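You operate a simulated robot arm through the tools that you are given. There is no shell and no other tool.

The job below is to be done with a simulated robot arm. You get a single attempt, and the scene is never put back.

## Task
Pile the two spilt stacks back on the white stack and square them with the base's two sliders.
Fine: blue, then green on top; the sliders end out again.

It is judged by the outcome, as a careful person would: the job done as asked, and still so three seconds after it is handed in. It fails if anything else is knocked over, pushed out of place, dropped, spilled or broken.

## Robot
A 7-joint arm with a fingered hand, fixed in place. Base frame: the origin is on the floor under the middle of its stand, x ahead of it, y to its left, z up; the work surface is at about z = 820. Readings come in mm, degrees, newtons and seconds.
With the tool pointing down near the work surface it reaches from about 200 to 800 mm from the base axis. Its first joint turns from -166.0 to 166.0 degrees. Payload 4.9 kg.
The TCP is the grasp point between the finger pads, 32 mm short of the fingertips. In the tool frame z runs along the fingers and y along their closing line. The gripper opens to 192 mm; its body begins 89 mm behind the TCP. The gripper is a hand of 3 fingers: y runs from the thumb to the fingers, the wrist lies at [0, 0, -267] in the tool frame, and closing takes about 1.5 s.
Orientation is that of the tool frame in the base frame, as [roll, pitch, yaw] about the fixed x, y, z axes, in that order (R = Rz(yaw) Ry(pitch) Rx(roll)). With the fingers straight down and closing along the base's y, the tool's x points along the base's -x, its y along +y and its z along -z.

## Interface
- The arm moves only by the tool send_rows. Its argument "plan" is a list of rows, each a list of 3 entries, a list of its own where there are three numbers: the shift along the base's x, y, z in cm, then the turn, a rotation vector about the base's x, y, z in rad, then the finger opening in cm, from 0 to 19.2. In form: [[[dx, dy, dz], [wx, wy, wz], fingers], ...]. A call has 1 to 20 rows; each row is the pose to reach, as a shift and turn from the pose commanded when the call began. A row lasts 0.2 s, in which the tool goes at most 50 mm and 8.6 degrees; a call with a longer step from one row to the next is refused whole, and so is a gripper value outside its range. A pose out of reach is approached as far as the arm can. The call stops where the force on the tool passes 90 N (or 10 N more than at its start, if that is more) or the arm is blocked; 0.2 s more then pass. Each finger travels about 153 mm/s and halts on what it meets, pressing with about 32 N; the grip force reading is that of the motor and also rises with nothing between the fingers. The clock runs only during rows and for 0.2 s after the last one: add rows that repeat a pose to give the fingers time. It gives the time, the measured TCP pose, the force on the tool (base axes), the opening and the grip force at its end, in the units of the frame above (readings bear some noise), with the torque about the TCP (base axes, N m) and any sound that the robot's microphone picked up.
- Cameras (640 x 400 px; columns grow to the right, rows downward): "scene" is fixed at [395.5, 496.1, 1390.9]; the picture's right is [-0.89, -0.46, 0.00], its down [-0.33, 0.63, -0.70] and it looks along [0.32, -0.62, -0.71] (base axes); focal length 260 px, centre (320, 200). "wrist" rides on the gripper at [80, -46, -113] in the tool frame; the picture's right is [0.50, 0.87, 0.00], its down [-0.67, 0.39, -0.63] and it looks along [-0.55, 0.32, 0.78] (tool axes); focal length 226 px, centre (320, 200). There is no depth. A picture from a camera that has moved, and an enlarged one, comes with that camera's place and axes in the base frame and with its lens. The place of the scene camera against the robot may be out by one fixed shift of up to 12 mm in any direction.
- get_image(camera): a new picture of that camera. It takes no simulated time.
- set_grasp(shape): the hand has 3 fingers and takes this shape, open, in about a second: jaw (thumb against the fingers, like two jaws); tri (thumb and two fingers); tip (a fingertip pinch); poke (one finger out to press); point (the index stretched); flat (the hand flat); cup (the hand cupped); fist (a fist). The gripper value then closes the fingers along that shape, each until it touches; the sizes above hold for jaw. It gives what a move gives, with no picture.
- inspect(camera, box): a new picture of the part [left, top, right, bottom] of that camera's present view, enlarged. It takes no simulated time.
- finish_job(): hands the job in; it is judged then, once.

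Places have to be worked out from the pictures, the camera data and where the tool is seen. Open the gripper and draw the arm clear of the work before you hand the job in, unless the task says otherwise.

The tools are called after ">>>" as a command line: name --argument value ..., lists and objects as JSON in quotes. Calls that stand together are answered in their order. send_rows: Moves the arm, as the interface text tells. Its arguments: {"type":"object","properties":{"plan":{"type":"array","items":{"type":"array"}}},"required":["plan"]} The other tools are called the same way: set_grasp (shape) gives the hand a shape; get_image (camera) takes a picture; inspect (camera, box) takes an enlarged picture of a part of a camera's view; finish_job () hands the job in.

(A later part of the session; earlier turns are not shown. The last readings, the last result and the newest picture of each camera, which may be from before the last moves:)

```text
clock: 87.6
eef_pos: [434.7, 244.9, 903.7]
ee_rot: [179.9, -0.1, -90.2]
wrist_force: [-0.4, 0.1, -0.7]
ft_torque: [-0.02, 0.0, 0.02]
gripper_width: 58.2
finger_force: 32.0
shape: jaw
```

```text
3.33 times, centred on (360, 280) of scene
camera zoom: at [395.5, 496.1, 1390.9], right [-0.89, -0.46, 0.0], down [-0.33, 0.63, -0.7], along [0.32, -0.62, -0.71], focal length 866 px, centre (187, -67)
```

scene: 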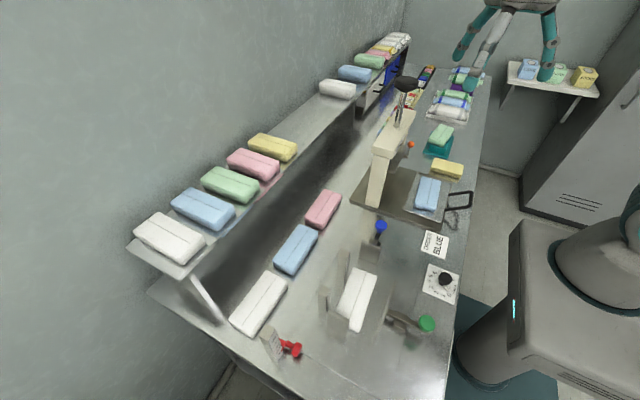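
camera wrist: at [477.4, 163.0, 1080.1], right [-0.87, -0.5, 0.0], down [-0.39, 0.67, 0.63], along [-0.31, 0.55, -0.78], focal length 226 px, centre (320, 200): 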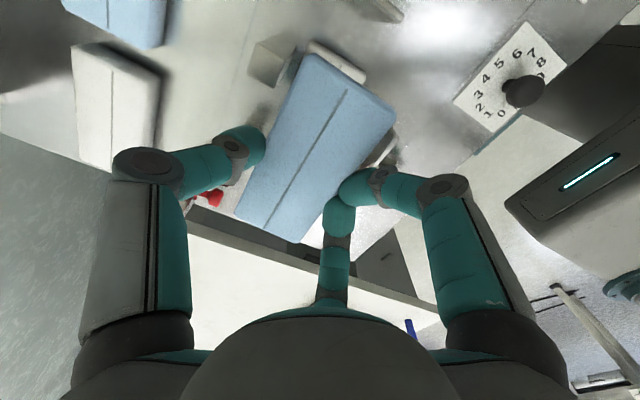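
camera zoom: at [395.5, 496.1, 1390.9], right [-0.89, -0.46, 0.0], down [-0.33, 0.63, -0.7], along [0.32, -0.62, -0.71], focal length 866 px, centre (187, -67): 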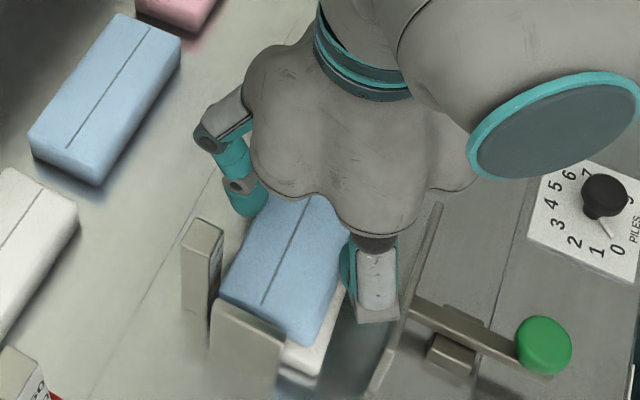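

The stack passes between the posts and the slider plate without contact. I'll keep lowering toward the white stack.

>>> send_rows --plan '[[[0, 0, -0.7], [0, 0, 0], 5.5], [[0, 0, -1.4], [0, 0, 0], 5.5], [[0, 0, -2.1], [0, 0, 0], 5.5], [[0, 0, -2.4], [0, 0, 0], 5.5]]'

>>> inspect --camera "scene" --box '[310, 240, 400, 340]'

```text
clock: 88.6
eef_pos: [438.0, 245.4, 881.4]
ee_rot: [-179.8, 0.3, -90.2]
wrist_force: [-4.6, -5.5, 26.8]
ft_torque: [-0.11, -0.76, -0.14]
gripper_width: 58.8
finger_force: 31.6
shape: jaw
```

```text
4.00 times, centred on (355, 290) of scene
camera zoom: at [395.5, 496.1, 1390.9], right [-0.89, -0.46, 0.0], down [-0.33, 0.63, -0.7], along [0.32, -0.62, -0.71], focal length 1040 px, centre (180, -160)
```

zoom: 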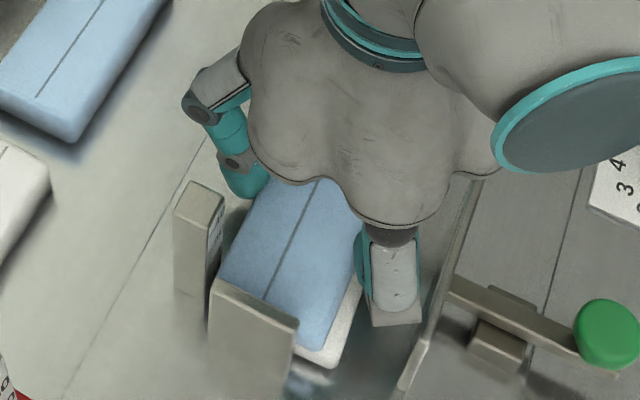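

There's 27 N upward, centred under the stack, so the blue is now resting on the white one (touching first toward its +x edge). I'll look closely before releasing.

>>> inspect --camera "scene" --box '[350, 290, 400, 345]'

>>> get_image --camera "wrist"

```text
7.27 times, centred on (375, 318) of scene
camera zoom: at [395.5, 496.1, 1390.9], right [-0.89, -0.46, 0.0], down [-0.33, 0.63, -0.7], along [0.32, -0.62, -0.71], focal length 1890 px, centre (-80, -654)
```

zoom: 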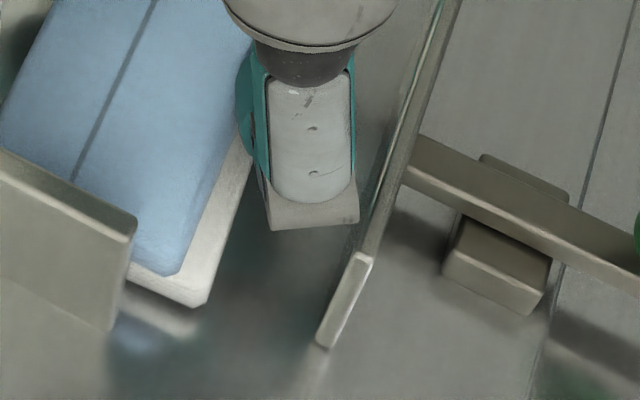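

```text
taken
camera wrist: at [481.7, 165.8, 994.8], right [-0.87, -0.5, -0.01], down [-0.39, 0.67, 0.63], along [-0.31, 0.55, -0.78], focal length 226 px, centre (320, 200)
```

wrist: 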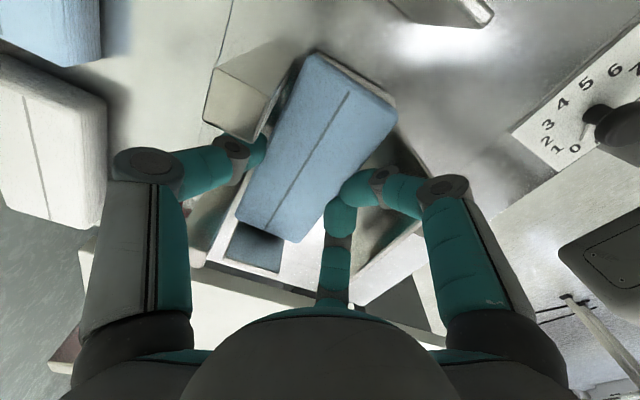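

The blue covers the white with the white's edge showing evenly, and nothing else is touched. I'll ease the load by 1.5 mm, then open slowly.

>>> send_rows --plan '[[[0, 0, 0.15], [0, 0, 0], 5.5], [[0, 0, 0.15], [0, 0, 0], 6.2], [[0, 0, 0.15], [0, 0, 0], 6.8], [[0, 0, 0.15], [0, 0, 0], 7.3], [[0, 0, 0.15], [0, 0, 0], 7.6], [[0, 0, 0.15], [0, 0, 0], 7.6]]'

>>> inspect --camera "scene" --box '[310, 240, 410, 345]'

>>> inspect --camera "wrist" --box '[180, 20, 460, 320]'

```text
clock: 90.0
eef_pos: [436.3, 244.5, 880.4]
ee_rot: [180.0, 0.0, -90.2]
wrist_force: [-0.3, -0.1, 0.4]
ft_torque: [-0.01, 0.02, 0.02]
gripper_width: 77.3
finger_force: 0.1
shape: jaw
```

```text
3.81 times, centred on (360, 292) of scene
camera zoom: at [395.5, 496.1, 1390.9], right [-0.89, -0.46, 0.0], down [-0.33, 0.63, -0.7], along [0.32, -0.62, -0.71], focal length 990 px, centre (168, -152)
```

zoom: 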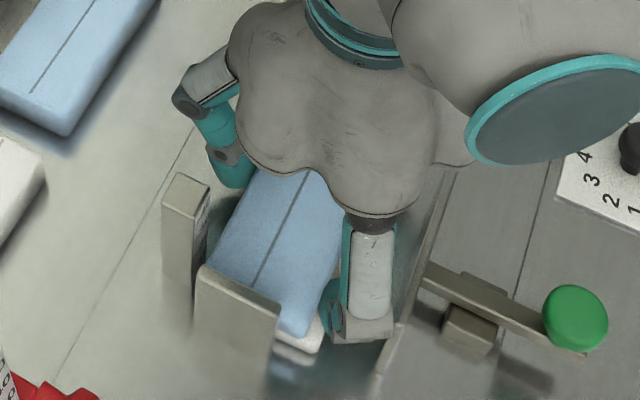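

```text
1.33 times, centred on (320, 170) of wrist
camera zoom: at [480.4, 164.5, 993.5], right [-0.87, -0.5, 0.0], down [-0.39, 0.67, 0.63], along [-0.31, 0.55, -0.78], focal length 301 px, centre (320, 240)
```

zoom: 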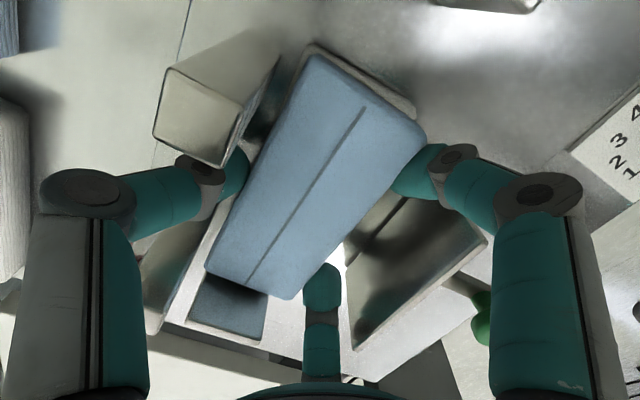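

Released: the forces are zero and the blue sits on the white. I'll open a bit more and rise straight up.

>>> send_rows --plan '[[[0, 0, 0], [0, 0, 0], 8.4], [[0, 0, 0], [0, 0, 0], 9.2], [[0, 0, 0.4], [0, 0, 0], 9.4], [[0, 0, 1.2], [0, 0, 0], 9.4], [[0, 0, 2.5], [0, 0, 0], 9.4], [[0, 0, 5], [0, 0, 0], 9.4], [[0, 0, 9], [0, 0, 0], 9.4], [[0, 0, 13], [0, 0, 0], 9.4]]'

>>> inspect --camera "scene" --box '[300, 230, 460, 350]'

>>> inspect --camera "wrist" --box '[180, 0, 480, 260]'

```text
clock: 91.8
eef_pos: [436.4, 243.0, 1010.4]
ee_rot: [-180.0, 0.0, -90.3]
wrist_force: [0.0, 0.1, -0.6]
ft_torque: [-0.02, 0.01, 0.01]
gripper_width: 93.8
finger_force: 0.0
shape: jaw
```

```text
3.33 times, centred on (380, 290) of scene
camera zoom: at [395.5, 496.1, 1390.9], right [-0.89, -0.46, 0.0], down [-0.33, 0.63, -0.7], along [0.32, -0.62, -0.71], focal length 866 px, centre (120, -100)
```

zoom: 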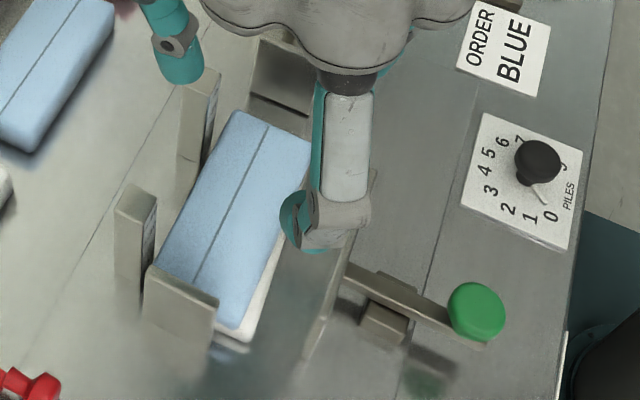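

```text
1.54 times, centred on (330, 130) of wrist
camera zoom: at [480.5, 164.1, 1122.5], right [-0.87, -0.5, 0.0], down [-0.39, 0.67, 0.63], along [-0.31, 0.55, -0.78], focal length 348 px, centre (305, 308)
```

zoom: 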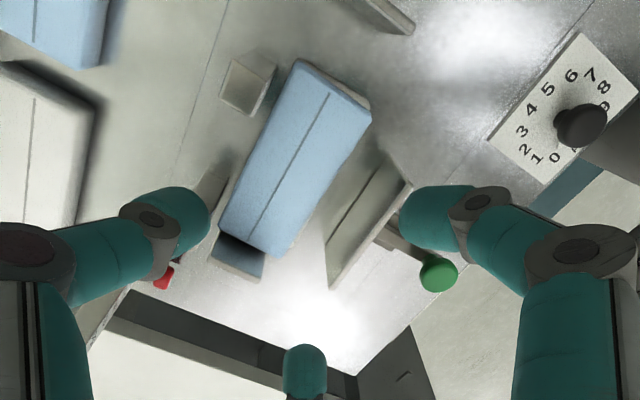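

The blue is on the white. Next I'll turn back toward the press and restore the tray: the thumb goes inside the handle loop and draws it back about 9 mm.

>>> send_rows --plan '[[[0, 0, 1], [0, 0, -0.14], 10], [[-0.5, -2, 1], [0, 0, -0.28], 10], [[-1, -4, 1], [0, 0, -0.42], 10], [[-1.5, -6, 1], [0, 0, -0.56], 10], [[-2, -8, 1], [0, 0, -0.7], 10], [[-2.5, -10, 1], [0, 0, -0.84], 10], [[-3, -12, 1], [0, 0, -0.98], 10], [[-3.5, -14, 1], [0, 0, -1.12], 10], [[-4, -16, 1], [0, 0, -1.26], 10], [[-4.5, -18, 1], [0, 0, -1.4], 10], [[-5, -20, 1], [0, 0, -1.54], 10], [[-5.5, -22, 1], [0, 0, -1.68], 10], [[-6, -24, 1], [0, 0, -1.82], 10], [[-6, -26, 1], [0, 0, -1.96], 10], [[-6, -28, 1], [0, 0, -2.1], 10], [[-6, -30, 1], [0, 0, -2.24], 10], [[-6, -32, 1], [0, 0, -2.38], 10], [[-6, -34, 1], [0, 0, -2.52], 10], [[-6, -36, 1], [0, 0, -2.66], 10], [[-6, -38, 1], [0, 0, -2.8], 10]]'

>>> send_rows --plan '[[[0, 0, 0], [0, 0, -0.14], 10], [[0, 0, 0], [0, 0, -0.28], 10], [[0, 0, 0], [0, 0, -0.335], 10]]'

>>> inspect --camera "scene" --box '[380, 160, 500, 240]'

>>> get_image --camera "wrist"

```text
clock: 96.0
eef_pos: [376.3, -136.3, 1020.7]
ee_rot: [180.0, 0.0, 109.3]
wrist_force: [0.2, -0.9, 0.2]
ft_torque: [0.01, 0.01, 0.01]
gripper_width: 99.5
finger_force: 0.0
shape: jaw
```

```text
clock: 96.8
eef_pos: [375.4, -136.9, 1019.9]
ee_rot: [-179.9, 0.1, 90.2]
wrist_force: [-0.4, 0.0, -0.5]
ft_torque: [0.01, 0.04, 0.0]
gripper_width: 99.6
finger_force: 0.1
shape: jaw
```

```text
5.00 times, centred on (440, 200) of scene
camera zoom: at [395.5, 496.1, 1390.9], right [-0.89, -0.46, 0.0], down [-0.33, 0.63, -0.7], along [0.32, -0.62, -0.71], focal length 1300 px, centre (-280, 200)
```

zoom: 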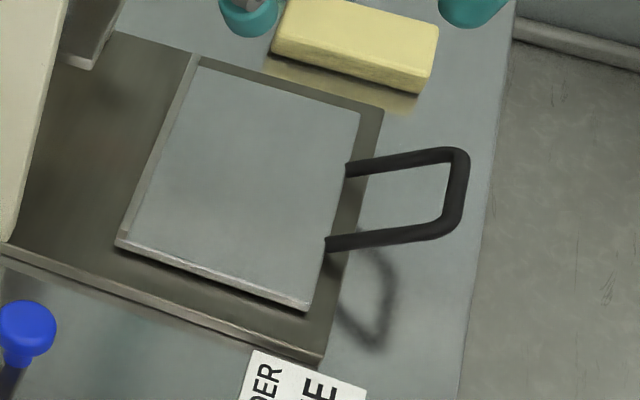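

```text
taken
camera wrist: at [328.8, -56.5, 1132.9], right [0.87, 0.5, 0.0], down [0.39, -0.67, 0.63], along [0.32, -0.55, -0.78], focal length 226 px, centre (320, 200)
```

wrist: 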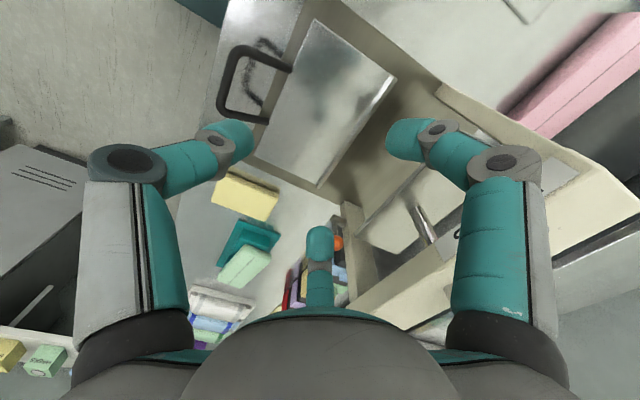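

Compared with the first pictures the tray now sits about 11 mm toward +x. I'll lower the thumb into the handle loop, the fingers staying just above the empty tray.

>>> send_rows --plan '[[[0.4, -0.2, -3], [0, 0, 0], 10], [[0.4, -0.2, -7], [0, 0, 0], 10], [[0.4, -0.2, -10], [0, 0, 0], 10], [[0.4, -0.2, -12], [0, 0, 0], 10], [[0.4, -0.2, -13], [0, 0, 0], 10]]'

>>> inspect --camera "scene" --box '[380, 160, 500, 240]'

>>> get_image --camera "wrist"

```text
clock: 98.0
eef_pos: [380.3, -137.7, 888.4]
ee_rot: [-179.9, 0.0, 90.2]
wrist_force: [-0.1, 0.1, 0.0]
ft_torque: [-0.02, 0.03, -0.03]
gripper_width: 99.5
finger_force: 0.2
shape: jaw
```

```text
5.00 times, centred on (440, 200) of scene
camera zoom: at [395.5, 496.1, 1390.9], right [-0.89, -0.46, 0.0], down [-0.33, 0.63, -0.7], along [0.32, -0.62, -0.71], focal length 1300 px, centre (-280, 200)
```

zoom: 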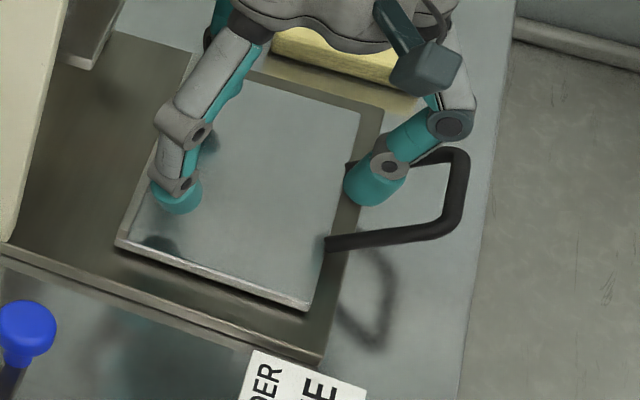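

```text
taken
camera wrist: at [331.9, -59.7, 1001.7], right [0.86, 0.5, 0.0], down [0.39, -0.67, 0.63], along [0.32, -0.55, -0.78], focal length 226 px, centre (320, 200)
```

wrist: 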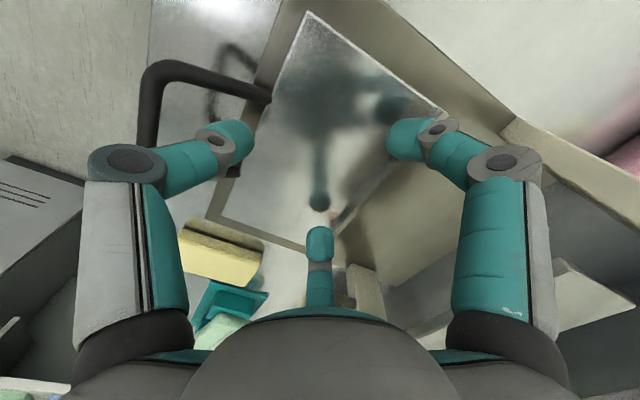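

The thumb is inside the loop. I'll draw the hand toward -x in small steps and watch when the tray begins to move.

>>> send_rows --plan '[[[-0.3, 0, 0], [0, 0, 0], 10], [[-0.6, 0, 0], [0, 0, 0], 10], [[-0.9, 0, 0], [0, 0, 0], 10], [[-1.2, 0, 0], [0, 0, 0], 10]]'

>>> inspect --camera "scene" --box '[380, 160, 500, 240]'

```text
clock: 99.0
eef_pos: [368.0, -137.0, 890.8]
ee_rot: [-180.0, 0.0, 90.2]
wrist_force: [-0.3, 0.3, -0.4]
ft_torque: [0.01, 0.02, 0.04]
gripper_width: 99.7
finger_force: 0.0
shape: jaw
```

```text
5.00 times, centred on (440, 200) of scene
camera zoom: at [395.5, 496.1, 1390.9], right [-0.89, -0.46, 0.0], down [-0.33, 0.63, -0.7], along [0.32, -0.62, -0.71], focal length 1300 px, centre (-280, 200)
```

zoom: 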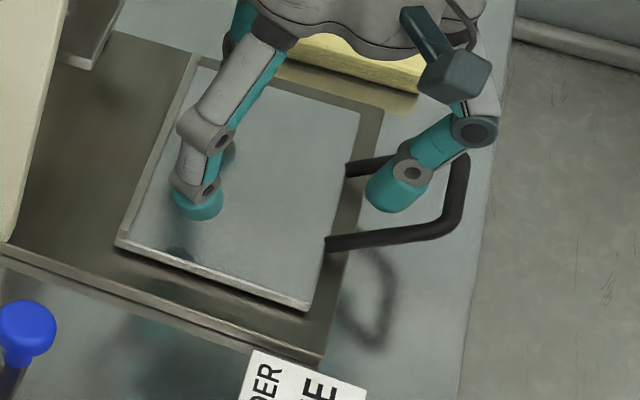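

The tray hasn't moved yet. I'll continue toward -x.

>>> send_rows --plan '[[[-0.3, 0, 0], [0, 0, 0], 10], [[-0.6, 0, 0], [0, 0, 0], 10], [[-0.9, 0, 0], [0, 0, 0], 10]]'

>>> inspect --camera "scene" --box '[380, 160, 500, 240]'

```text
clock: 99.8
eef_pos: [359.0, -137.5, 889.8]
ee_rot: [180.0, 0.0, 90.2]
wrist_force: [0.3, 0.3, 0.2]
ft_torque: [0.0, -0.03, 0.01]
gripper_width: 99.4
finger_force: 0.0
shape: jaw
```

```text
5.00 times, centred on (440, 200) of scene
camera zoom: at [395.5, 496.1, 1390.9], right [-0.89, -0.46, 0.0], down [-0.33, 0.63, -0.7], along [0.32, -0.62, -0.71], focal length 1300 px, centre (-280, 200)
```

zoom: 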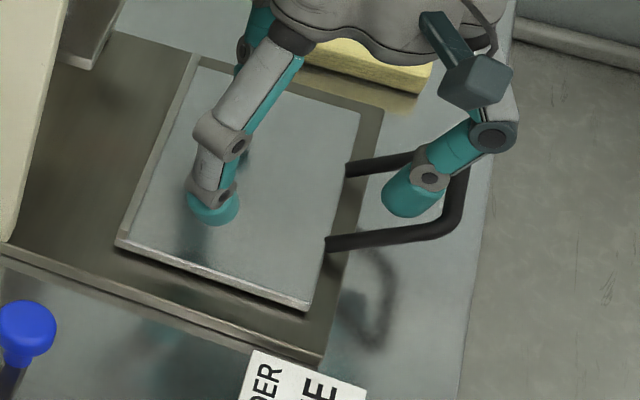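

>>> send_rows --plan '[[[-0.3, 0, 0], [0, 0, 0], 10], [[-0.6, 0, 0], [0, 0, 0], 10]]'

>>> inspect --camera "scene" --box '[380, 160, 500, 240]'

```text
clock: 100.4
eef_pos: [351.9, -137.8, 891.0]
ee_rot: [180.0, 0.0, 90.2]
wrist_force: [-0.8, 0.2, -0.5]
ft_torque: [-0.02, 0.03, -0.01]
gripper_width: 99.5
finger_force: 0.1
shape: jaw
```

```text
5.00 times, centred on (440, 200) of scene
camera zoom: at [395.5, 496.1, 1390.9], right [-0.89, -0.46, 0.0], down [-0.33, 0.63, -0.7], along [0.32, -0.62, -0.71], focal length 1300 px, centre (-280, 200)
```

zoom: 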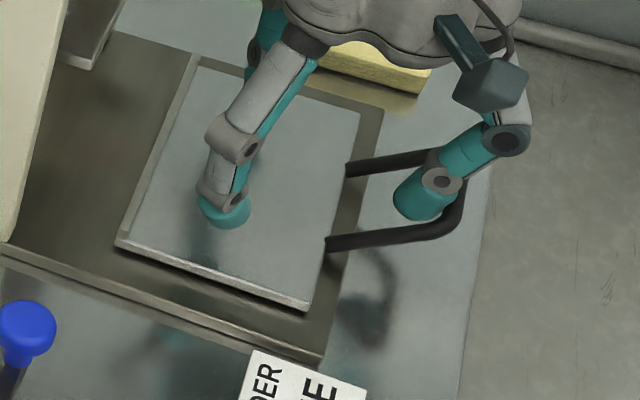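

Still no contact force. The handle bar seems a bit further out than I estimated, so I'll continue.

>>> send_rows --plan '[[[-0.3, 0, 0], [0, 0, 0], 10], [[-0.6, 0, 0], [0, 0, 0], 10]]'

>>> inspect --camera "scene" --box '[380, 160, 500, 240]'

>>> inspect --camera "wrist" --box '[80, 20, 360, 260]'

```text
clock: 101.0
eef_pos: [346.2, -136.9, 891.6]
ee_rot: [-180.0, 0.1, 90.2]
wrist_force: [1.1, 0.4, 0.1]
ft_torque: [0.01, 0.02, -0.01]
gripper_width: 98.8
finger_force: 0.0
shape: jaw
```

```text
5.00 times, centred on (440, 200) of scene
camera zoom: at [395.5, 496.1, 1390.9], right [-0.89, -0.46, 0.0], down [-0.33, 0.63, -0.7], along [0.32, -0.62, -0.71], focal length 1300 px, centre (-280, 200)
```

zoom: 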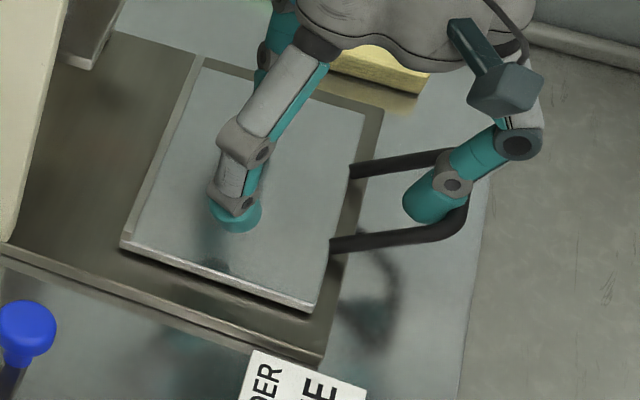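

```text
1.67 times, centred on (220, 140) of wrist
camera zoom: at [299.2, -58.4, 1003.4], right [0.86, 0.5, 0.0], down [0.39, -0.67, 0.63], along [0.32, -0.55, -0.78], focal length 377 px, centre (487, 300)
```

zoom: 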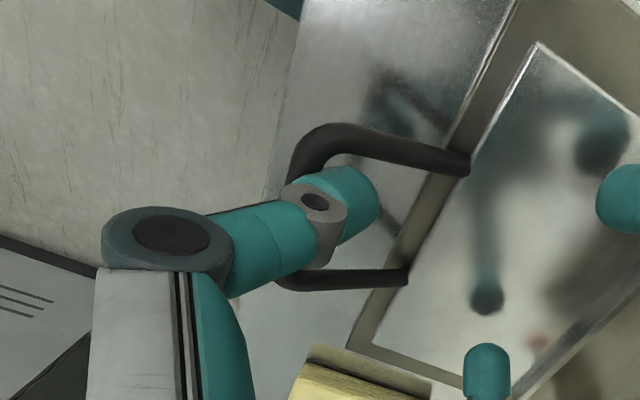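

Contact: the tray has come back about 3 mm, with negligible force. About 8 mm remain, so I'll continue carefully.

>>> send_rows --plan '[[[-0.2, 0, 0], [0, 0, 0], 10], [[-0.4, 0, 0], [0, 0, 0], 10], [[-0.6, 0, 0], [0, 0, 0], 10]]'

>>> inspect --camera "scene" --box '[380, 160, 500, 240]'

```text
clock: 101.8
eef_pos: [340.7, -137.0, 889.7]
ee_rot: [180.0, 0.0, 90.1]
wrist_force: [1.0, 0.3, 0.7]
ft_torque: [0.02, 0.0, -0.06]
gripper_width: 98.9
finger_force: 0.1
shape: jaw
```

```text
5.00 times, centred on (440, 200) of scene
camera zoom: at [395.5, 496.1, 1390.9], right [-0.89, -0.46, 0.0], down [-0.33, 0.63, -0.7], along [0.32, -0.62, -0.71], focal length 1300 px, centre (-280, 200)
```

zoom: 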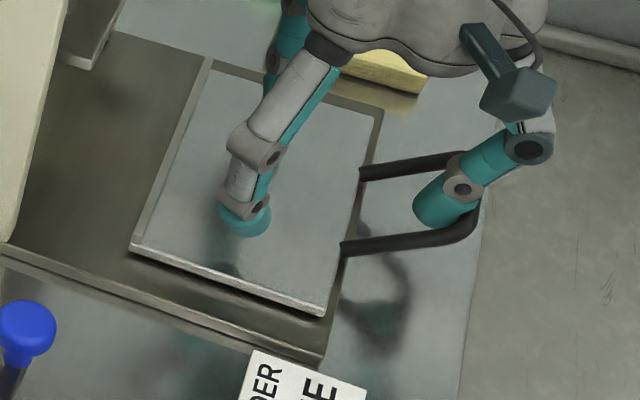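

>>> inspect --camera "scene" --box '[400, 192, 432, 216]'

```text
16.00 times, centred on (416, 204) of scene
camera zoom: at [395.5, 496.1, 1390.9], right [-0.89, -0.46, 0.0], down [-0.33, 0.63, -0.7], along [0.32, -0.62, -0.71], focal length 4159 px, centre (-1216, 136)
```

zoom: 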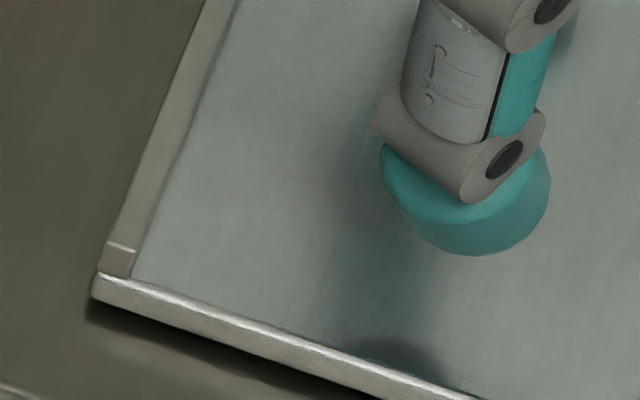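

Comparing this enlargement with the original one, the tray is about 1.2 mm short of its first position. One more small pull.

>>> send_rows --plan '[[[-0.06, 0, 0], [0, 0, 0], 10], [[-0.12, 0, 0], [0, 0, 0], 10]]'

>>> inspect --camera "scene" --box '[400, 192, 432, 216]'

```text
clock: 102.4
eef_pos: [340.2, -137.9, 890.8]
ee_rot: [-180.0, 0.0, 90.2]
wrist_force: [0.2, -0.1, 0.1]
ft_torque: [0.01, 0.04, 0.0]
gripper_width: 98.9
finger_force: 0.1
shape: jaw
```

```text
16.00 times, centred on (416, 204) of scene
camera zoom: at [395.5, 496.1, 1390.9], right [-0.89, -0.46, 0.0], down [-0.33, 0.63, -0.7], along [0.32, -0.62, -0.71], focal length 4159 px, centre (-1216, 136)
```

zoom: 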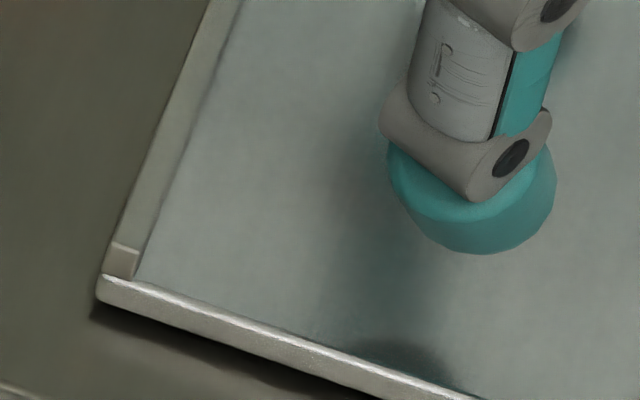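

The tray is back within half a millimetre of where it was. I'll retreat clear of the handle, rise, and move to view the green stack on the teal pad.

>>> send_rows --plan '[[[0.8, 0, 0], [0, 0, 0], 10], [[2, 0, 0], [0, 0, 0], 10], [[2.5, 0, 2], [0, 0, 0], 10], [[2.5, 0, 6], [0, 0, 0], 10], [[2.5, 0, 10], [0, 0, 0], 10], [[2, -3, 13], [0, 0, 0], 10], [[1, -8, 13], [0, 0, 0], 10], [[1, -13, 13], [0, 0, 0], 10], [[1, -18, 13], [0, 0, 0], 10], [[1, -22, 13], [0, 0, 0], 10], [[1, -24, 13], [0, 0, 0], 10]]'

>>> inspect --camera "scene" --box '[380, 160, 500, 240]'

>>> get_image --camera "wrist"

>>> inspect --camera "wrist" --box '[200, 60, 440, 260]'

```text
refused: row 7 steps farther than a row can; nothing moved
```

```text
5.00 times, centred on (440, 200) of scene
camera zoom: at [395.5, 496.1, 1390.9], right [-0.89, -0.46, 0.0], down [-0.33, 0.63, -0.7], along [0.32, -0.62, -0.71], focal length 1300 px, centre (-280, 200)
```

zoom: 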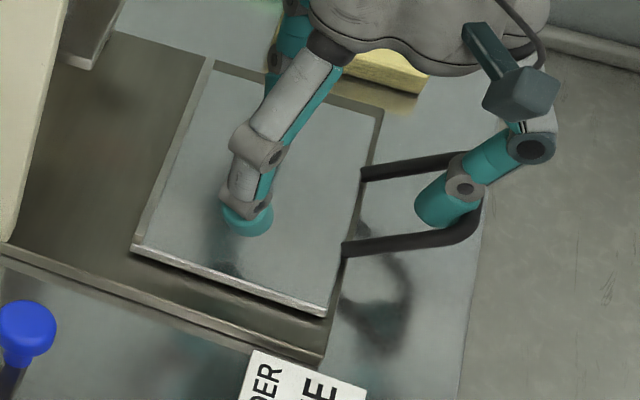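

```text
taken
camera wrist: at [292.7, -58.5, 1003.4], right [0.86, 0.5, 0.0], down [0.39, -0.67, 0.63], along [0.32, -0.55, -0.78], focal length 226 px, centre (320, 200)
```

wrist: 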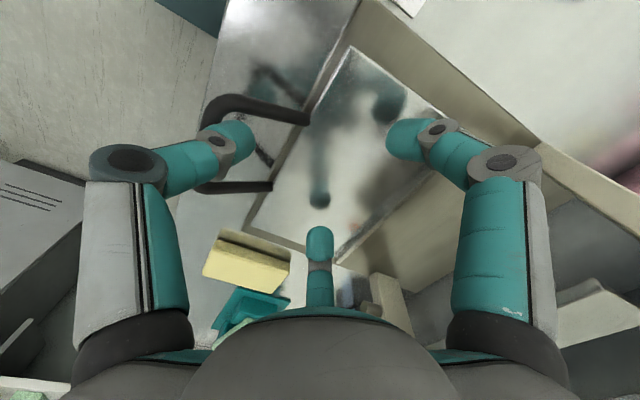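

```text
2.00 times, centred on (320, 160) of wrist
camera zoom: at [292.7, -58.5, 1003.4], right [0.86, 0.5, 0.0], down [0.39, -0.67, 0.63], along [0.32, -0.55, -0.78], focal length 452 px, centre (320, 280)
```

zoom: 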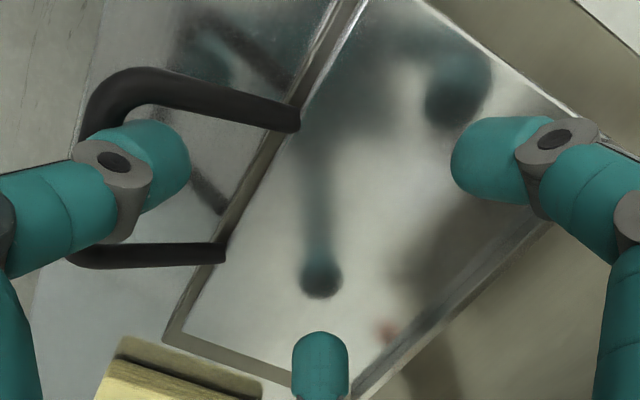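

The call was refused because one step was slightly too long, so nothing moved. I'll resend the retreat with shorter steps.

>>> send_rows --plan '[[[0.8, 0, 0], [0, 0, 0], 10], [[2, 0, 0], [0, 0, 0], 10], [[2.5, 0, 2], [0, 0, 0], 10], [[2.5, 0, 6], [0, 0, 0], 10], [[2.5, 0, 10], [0, 0, 0], 10], [[2, -3, 13], [0, 0, 0], 10], [[1.5, -7, 13], [0, 0, 0], 10], [[1, -11, 13], [0, 0, 0], 10], [[1, -15, 13], [0, 0, 0], 10], [[1, -19, 13], [0, 0, 0], 10], [[1, -22, 13], [0, 0, 0], 10], [[1, -24, 13], [0, 0, 0], 10]]'

>>> inspect --camera "scene" --box '[380, 160, 500, 240]'

>>> get_image --camera "wrist"

>>> inspect --camera "wrist" --box '[200, 60, 440, 260]'

```text
clock: 105.0
eef_pos: [349.9, -379.0, 1021.0]
ee_rot: [180.0, 0.0, 90.2]
wrist_force: [0.6, -0.9, 0.2]
ft_torque: [0.04, 0.0, -0.02]
gripper_width: 99.4
finger_force: 0.1
shape: jaw
```

```text
5.00 times, centred on (440, 200) of scene
camera zoom: at [395.5, 496.1, 1390.9], right [-0.89, -0.46, 0.0], down [-0.33, 0.63, -0.7], along [0.32, -0.62, -0.71], focal length 1300 px, centre (-280, 200)
```

zoom: 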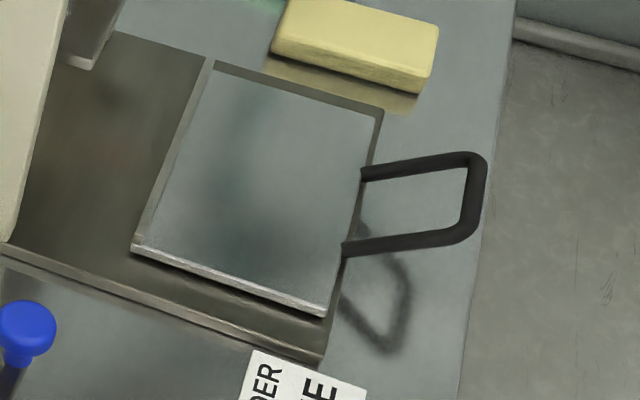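

```text
taken
camera wrist: at [302.9, -300.1, 1133.7], right [0.86, 0.5, 0.0], down [0.39, -0.67, 0.63], along [0.32, -0.55, -0.77], focal length 226 px, centre (320, 200)
```

wrist: 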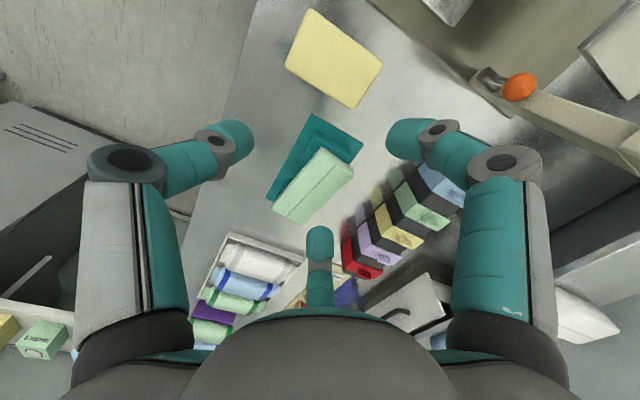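

```text
2.00 times, centred on (320, 160) of wrist
camera zoom: at [302.9, -300.1, 1133.7], right [0.86, 0.5, 0.0], down [0.39, -0.67, 0.63], along [0.32, -0.55, -0.77], focal length 452 px, centre (320, 280)
```

zoom: 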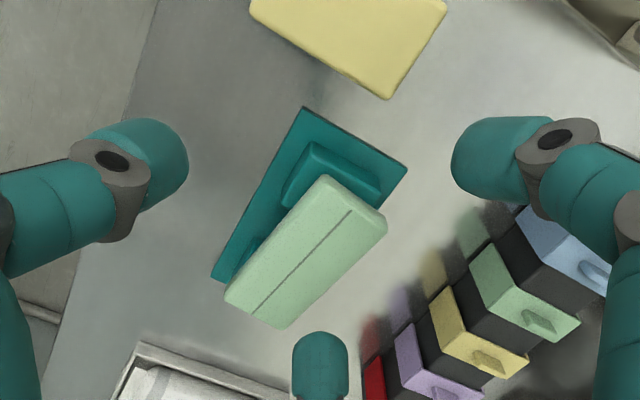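

>>> inspect --camera "wrist" --box '[255, 100, 375, 230]'

>>> inspect --camera "scene" --box '[424, 120, 456, 160]'

```text
3.08 times, centred on (315, 165) of wrist
camera zoom: at [302.9, -300.1, 1133.7], right [0.86, 0.5, 0.0], down [0.39, -0.67, 0.63], along [0.32, -0.55, -0.77], focal length 696 px, centre (335, 308)
```

zoom: 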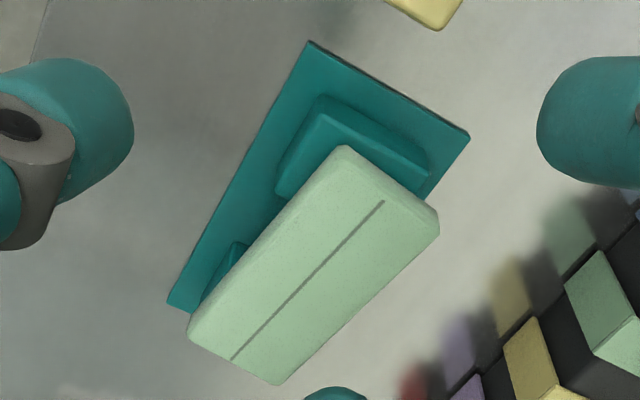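

```text
10.00 times, centred on (440, 140) of scene
camera zoom: at [395.5, 496.1, 1390.9], right [-0.89, -0.46, 0.0], down [-0.33, 0.63, -0.7], along [0.32, -0.62, -0.71], focal length 2599 px, centre (-880, 800)
```

zoom: 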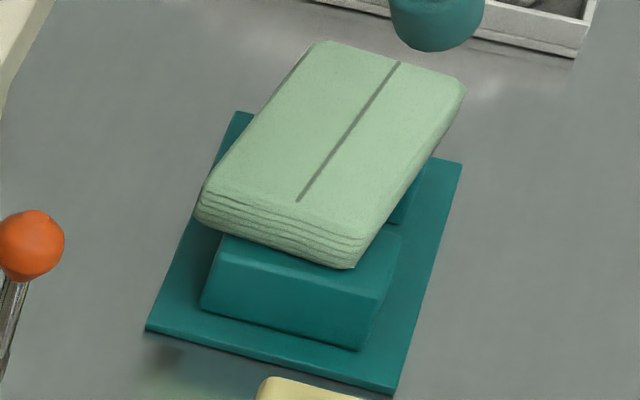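

The tray is back where it was. The teal item is a stand with two end blocks and a free middle, and the green stack lies across them at about (394, -484), turned -7°, with its top near z = 860. I'll hover over it with the hand aligned to it.

>>> send_rows --plan '[[[1.5, -3, 0], [0, 0, -0.06], 10], [[3, -6, 0], [0, 0, -0.126], 10], [[5, -9, 0], [0, 0, -0.126], 10], [[6, -10.6, -2], [0, 0, -0.126], 10], [[6, -10.6, -6], [0, 0, -0.126], 10], [[6, -10.6, -9.5], [0, 0, -0.126], 10]]'

>>> get_image --camera "wrist"

>>> inspect --camera "wrist" --box '[200, 30, 440, 270]'

>>> inspect --camera "scene" --box '[390, 90, 490, 180]'

```text
clock: 106.4
eef_pos: [410.7, -484.8, 925.3]
ee_rot: [180.0, 0.1, 82.9]
wrist_force: [1.5, -0.7, 0.5]
ft_torque: [0.04, 0.03, -0.03]
gripper_width: 99.5
finger_force: 0.1
shape: jaw
```

```text
taken
camera wrist: at [373.1, -399.3, 1037.8], right [0.92, 0.39, 0.0], down [0.3, -0.71, 0.63], along [0.25, -0.58, -0.77], focal length 226 px, centre (320, 200)
```

wrist: 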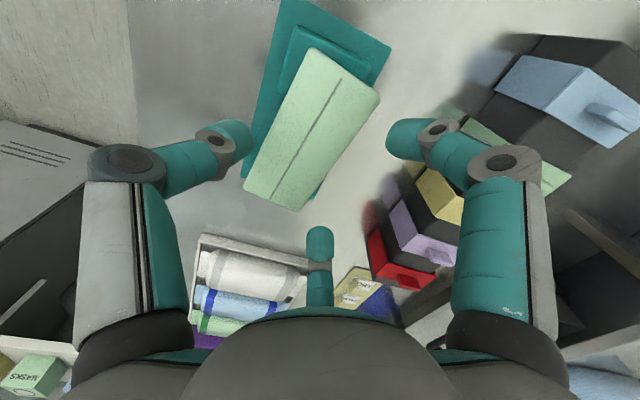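

```text
1.67 times, centred on (320, 150) of wrist
camera zoom: at [373.1, -399.3, 1037.8], right [0.92, 0.39, 0.0], down [0.3, -0.71, 0.63], along [0.25, -0.58, -0.77], focal length 377 px, centre (320, 283)
```

zoom: 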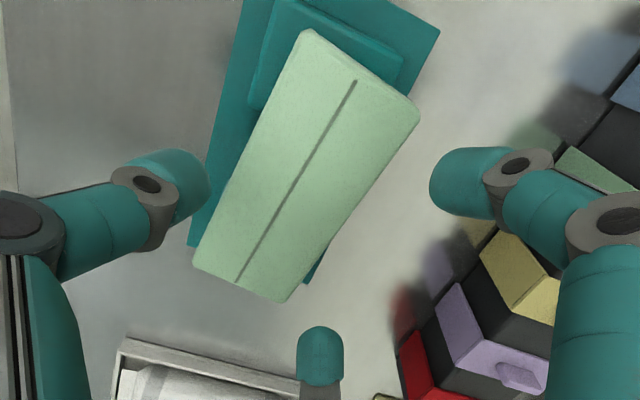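

```text
4.44 times, centred on (440, 135) of scene
camera zoom: at [395.5, 496.1, 1390.9], right [-0.89, -0.46, 0.0], down [-0.33, 0.63, -0.7], along [0.32, -0.62, -0.71], focal length 1155 px, centre (-213, 489)
```

zoom: 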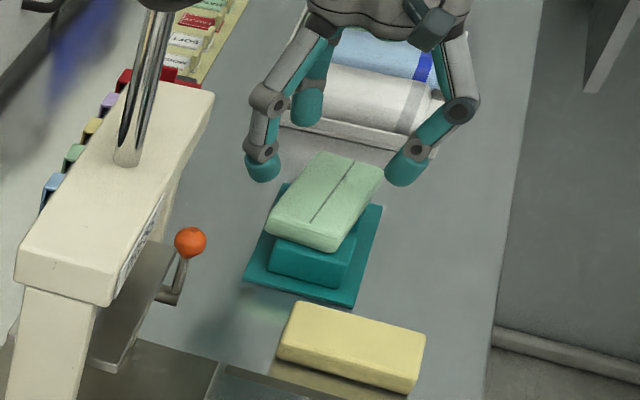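

The stack is centred in the grip, with its top near z = 866. I'll lower until the tips are beside it, staying above the stand's plate.

>>> send_rows --plan '[[[0, 0, -1], [0, 0, 0], 10], [[0, 0, -2], [0, 0, 0], 10], [[0, 0, -3], [0, 0, 0], 10], [[0, 0, -4], [0, 0, 0], 10], [[0, 0, -4.6], [0, 0, 0], 10]]'

>>> inspect --camera "wrist" --box '[200, 30, 440, 270]'

>>> inspect --camera "scene" --box '[410, 110, 470, 170]'

```text
clock: 107.6
eef_pos: [409.2, -483.0, 879.2]
ee_rot: [180.0, 0.1, 83.0]
wrist_force: [0.3, -0.2, 0.4]
ft_torque: [0.02, 0.01, -0.01]
gripper_width: 99.8
finger_force: 0.0
shape: jaw
```

```text
1.67 times, centred on (320, 150) of wrist
camera zoom: at [372.8, -398.6, 991.5], right [0.92, 0.39, 0.0], down [0.3, -0.71, 0.63], along [0.25, -0.58, -0.78], focal length 377 px, centre (320, 283)
```

zoom: 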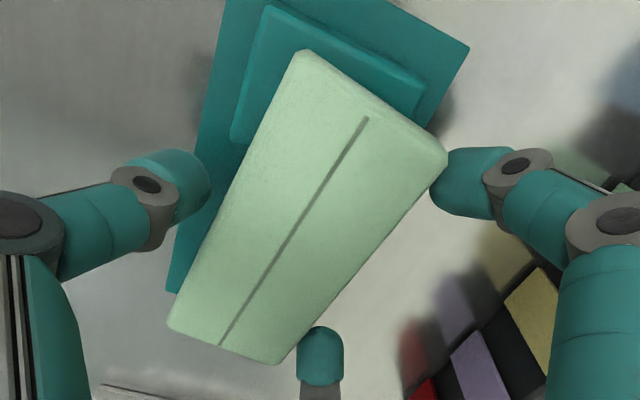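

```text
6.67 times, centred on (440, 140) of scene
camera zoom: at [395.5, 496.1, 1390.9], right [-0.89, -0.46, 0.0], down [-0.33, 0.63, -0.7], along [0.32, -0.62, -0.71], focal length 1733 px, centre (-480, 600)
```

zoom: 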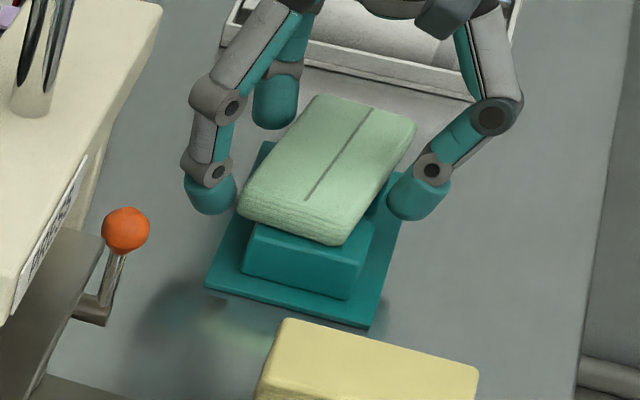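

All three tips are beside the stack with 4–7 mm clearance, at mid-thickness height. I'll close slowly.

>>> send_rows --plan '[[[0, 0, 0], [0, 0, -0.015], 9.4], [[0, 0, 0], [0, 0, -0.015], 8.8], [[0, 0, 0], [0, 0, -0.015], 8.2], [[0, 0, 0], [0, 0, -0.015], 7.6], [[0, 0, 0], [0, 0, -0.015], 7.0], [[0, 0, 0], [0, 0, -0.015], 6.4], [[0, 0, 0], [0, 0, -0.015], 5.8], [[0, 0, 0], [0, 0, -0.015], 5.5]]'

>>> inspect --camera "wrist" --box '[200, 30, 440, 270]'

>>> inspect --camera "scene" --box '[410, 110, 470, 170]'

```text
clock: 109.4
eef_pos: [409.6, -482.8, 879.7]
ee_rot: [-180.0, 0.0, 82.1]
wrist_force: [-0.8, 0.3, 0.1]
ft_torque: [0.05, 0.14, -0.02]
gripper_width: 58.8
finger_force: 32.3
shape: jaw
```

```text
1.67 times, centred on (320, 150) of wrist
camera zoom: at [374.2, -398.2, 991.9], right [0.93, 0.38, 0.0], down [0.29, -0.72, 0.63], along [0.24, -0.59, -0.78], focal length 377 px, centre (320, 283)
```

zoom: 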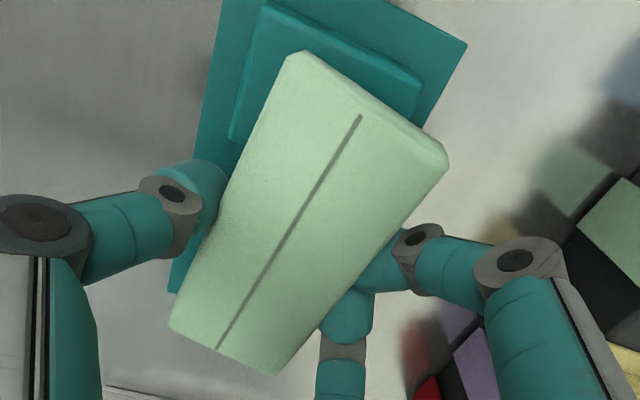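

```text
6.67 times, centred on (440, 140) of scene
camera zoom: at [395.5, 496.1, 1390.9], right [-0.89, -0.46, 0.0], down [-0.33, 0.63, -0.7], along [0.32, -0.62, -0.71], focal length 1733 px, centre (-480, 600)
```

zoom: 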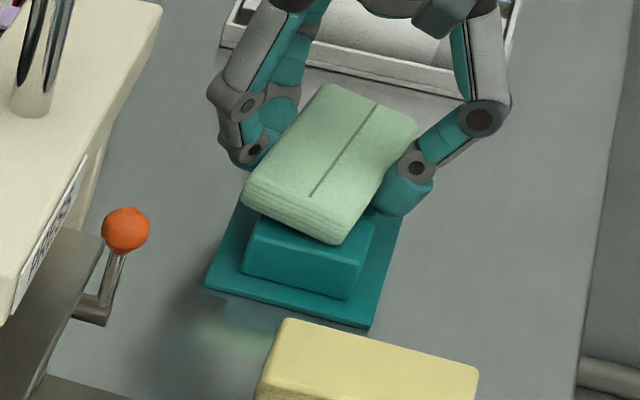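

Gripped at 58.8 mm and 32 N, with the teal stand unmoved. I'll lift it straight up.

>>> send_rows --plan '[[[0, 0, 0.3], [0, 0, 0], 5.5], [[0, 0, 0.8], [0, 0, 0], 5.5], [[0, 0, 2], [0, 0, 0], 5.5], [[0, 0, 5], [0, 0, 0], 5.5], [[0, 0, 9], [0, 0, 0], 5.5], [[0, 0, 13], [0, 0, 0], 5.5]]'

>>> inspect --camera "wrist" --box '[160, 0, 480, 280]'

>>> inspect --camera "scene" --box '[400, 80, 480, 170]'

```text
clock: 110.8
eef_pos: [410.4, -481.7, 1007.3]
ee_rot: [-179.9, 0.0, 82.1]
wrist_force: [-0.6, 0.2, -2.7]
ft_torque: [0.04, -0.01, -0.04]
gripper_width: 58.7
finger_force: 31.5
shape: jaw
```

```text
1.43 times, centred on (320, 140) of wrist
camera zoom: at [375.4, -398.4, 1121.1], right [0.93, 0.38, 0.0], down [0.29, -0.72, 0.63], along [0.24, -0.58, -0.78], focal length 323 px, centre (320, 286)
```

zoom: 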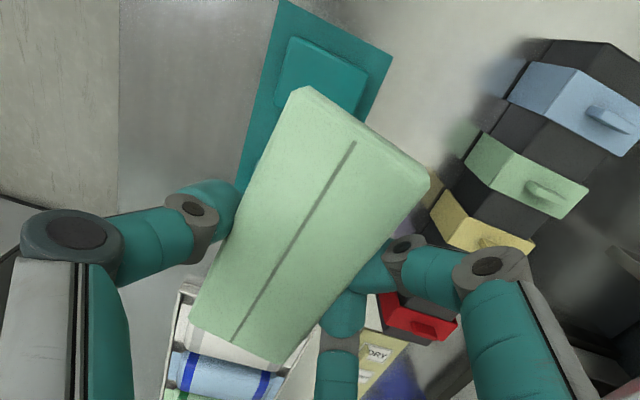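

```text
4.44 times, centred on (440, 125) of scene
camera zoom: at [395.5, 496.1, 1390.9], right [-0.89, -0.46, 0.0], down [-0.33, 0.63, -0.7], along [0.32, -0.62, -0.71], focal length 1155 px, centre (-213, 533)
```

zoom: 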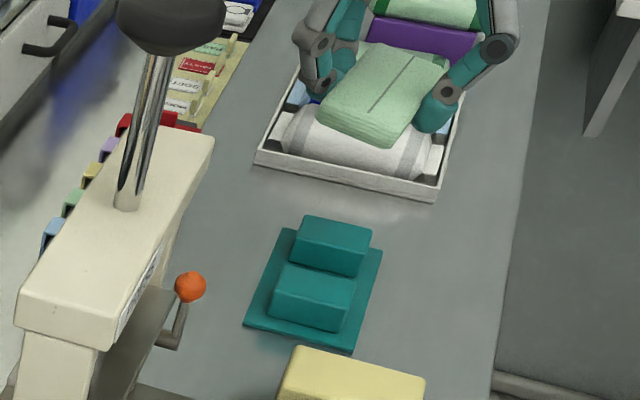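

The green stack is held level and the stand is undisturbed. I'll carry it back over the clear side of the press to the base, making the half turn on the way.

>>> send_rows --plan '[[[-2, 2, 0.5], [0, 0, 0], 5.5], [[-4, 5, 1], [0, 0, 0], 5.5], [[-5, 9, 1], [0, 0, 0], 5.5], [[-5, 13, 1], [0, 0, 0.07], 5.5], [[-5, 17, 1], [0, 0, 0.21], 5.5], [[-5, 21, 1], [0, 0, 0.35], 5.5], [[-5, 25, 1], [0, 0, 0.49], 5.5], [[-5, 29, 1], [0, 0, 0.63], 5.5], [[-5, 33, 1], [0, 0, 0.77], 5.5], [[-5, 37, 1], [0, 0, 0.91], 5.5], [[-5, 41, 1], [0, 0, 1.05], 5.5], [[-5, 45, 1], [0, 0, 1.19], 5.5], [[-4.5, 48, 1], [0, 0, 1.33], 5.5], [[-4, 51, 1], [0, 0, 1.47], 5.5], [[-3.5, 54, 1], [0, 0, 1.61], 5.5], [[-3, 57, 1], [0, 0, 1.75], 5.5], [[-2, 60, 1], [0, 0, 1.89], 5.5], [[-1, 63, 1], [0, 0, 2.03], 5.5], [[0, 66, 1], [0, 0, 2.17], 5.5], [[1, 69, 1], [0, 0, 2.31], 5.5]]'

>>> inspect --camera "scene" --box '[280, 130, 500, 330]'

```text
clock: 115.0
eef_pos: [419.2, 208.8, 1019.0]
ee_rot: [179.9, 0.0, -145.4]
wrist_force: [0.7, -1.1, -2.1]
ft_torque: [0.0, 0.03, -0.01]
gripper_width: 58.7
finger_force: 32.2
shape: jaw
```

```text
2.00 times, centred on (390, 230) of scene
camera zoom: at [395.5, 496.1, 1390.9], right [-0.89, -0.46, 0.0], down [-0.33, 0.63, -0.7], along [0.32, -0.62, -0.71], focal length 520 px, centre (180, 140)
```

zoom: 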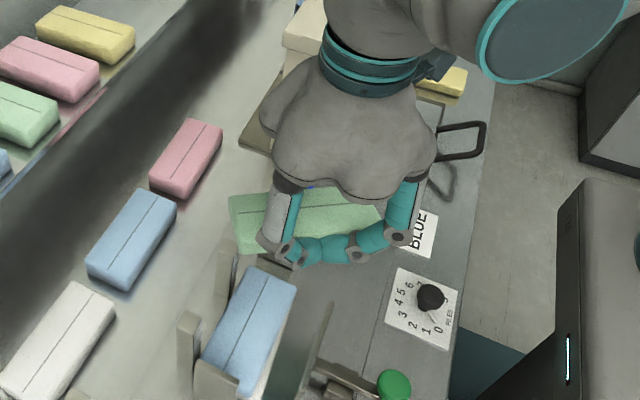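

Green is held securely near the base. I'll complete the turn and hover above the pile.

>>> send_rows --plan '[[[0.2, 0.5, 0], [0, 0, 0.14], 5.5], [[0.5, 1, 0], [0, 0, 0.28], 5.5], [[0.8, 1.5, 0], [0, 0, 0.42], 5.5], [[1.1, 2, 0], [0, 0, 0.56], 5.5], [[1.4, 2.5, 0], [0, 0, 0.7], 5.5], [[1.7, 3, 0], [0, 0, 0.84], 5.5], [[1.73, 3.2, 0], [0, 0, 0.967], 5.5], [[1.73, 3.2, -2], [0, 0, 0.967], 5.5], [[1.73, 3.2, -4], [0, 0, 0.967], 5.5], [[1.73, 3.2, -4], [0, 0, 0.967], 5.5]]'

>>> inspect --camera "scene" --box '[290, 210, 430, 340]'

>>> inspect --camera "wrist" --box '[160, 0, 480, 280]'

```text
clock: 117.2
eef_pos: [437.0, 238.0, 977.3]
ee_rot: [179.9, 0.0, -90.1]
wrist_force: [-0.1, -0.4, -2.3]
ft_torque: [-0.02, 0.05, 0.02]
gripper_width: 58.7
finger_force: 32.2
shape: jaw
```

```text
3.08 times, centred on (360, 275) of scene
camera zoom: at [395.5, 496.1, 1390.9], right [-0.89, -0.46, 0.0], down [-0.33, 0.63, -0.7], along [0.32, -0.62, -0.71], focal length 800 px, centre (197, -31)
```

zoom: 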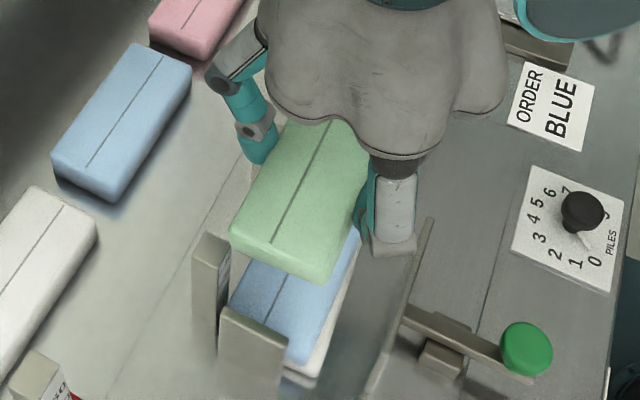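

```text
1.43 times, centred on (320, 140) of wrist
camera zoom: at [481.7, 158.4, 1090.5], right [-0.87, -0.5, 0.0], down [-0.39, 0.67, 0.63], along [-0.31, 0.55, -0.78], focal length 323 px, centre (320, 286)
```

zoom: 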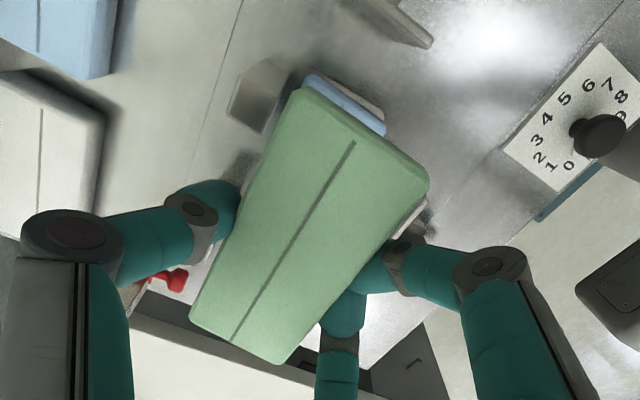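

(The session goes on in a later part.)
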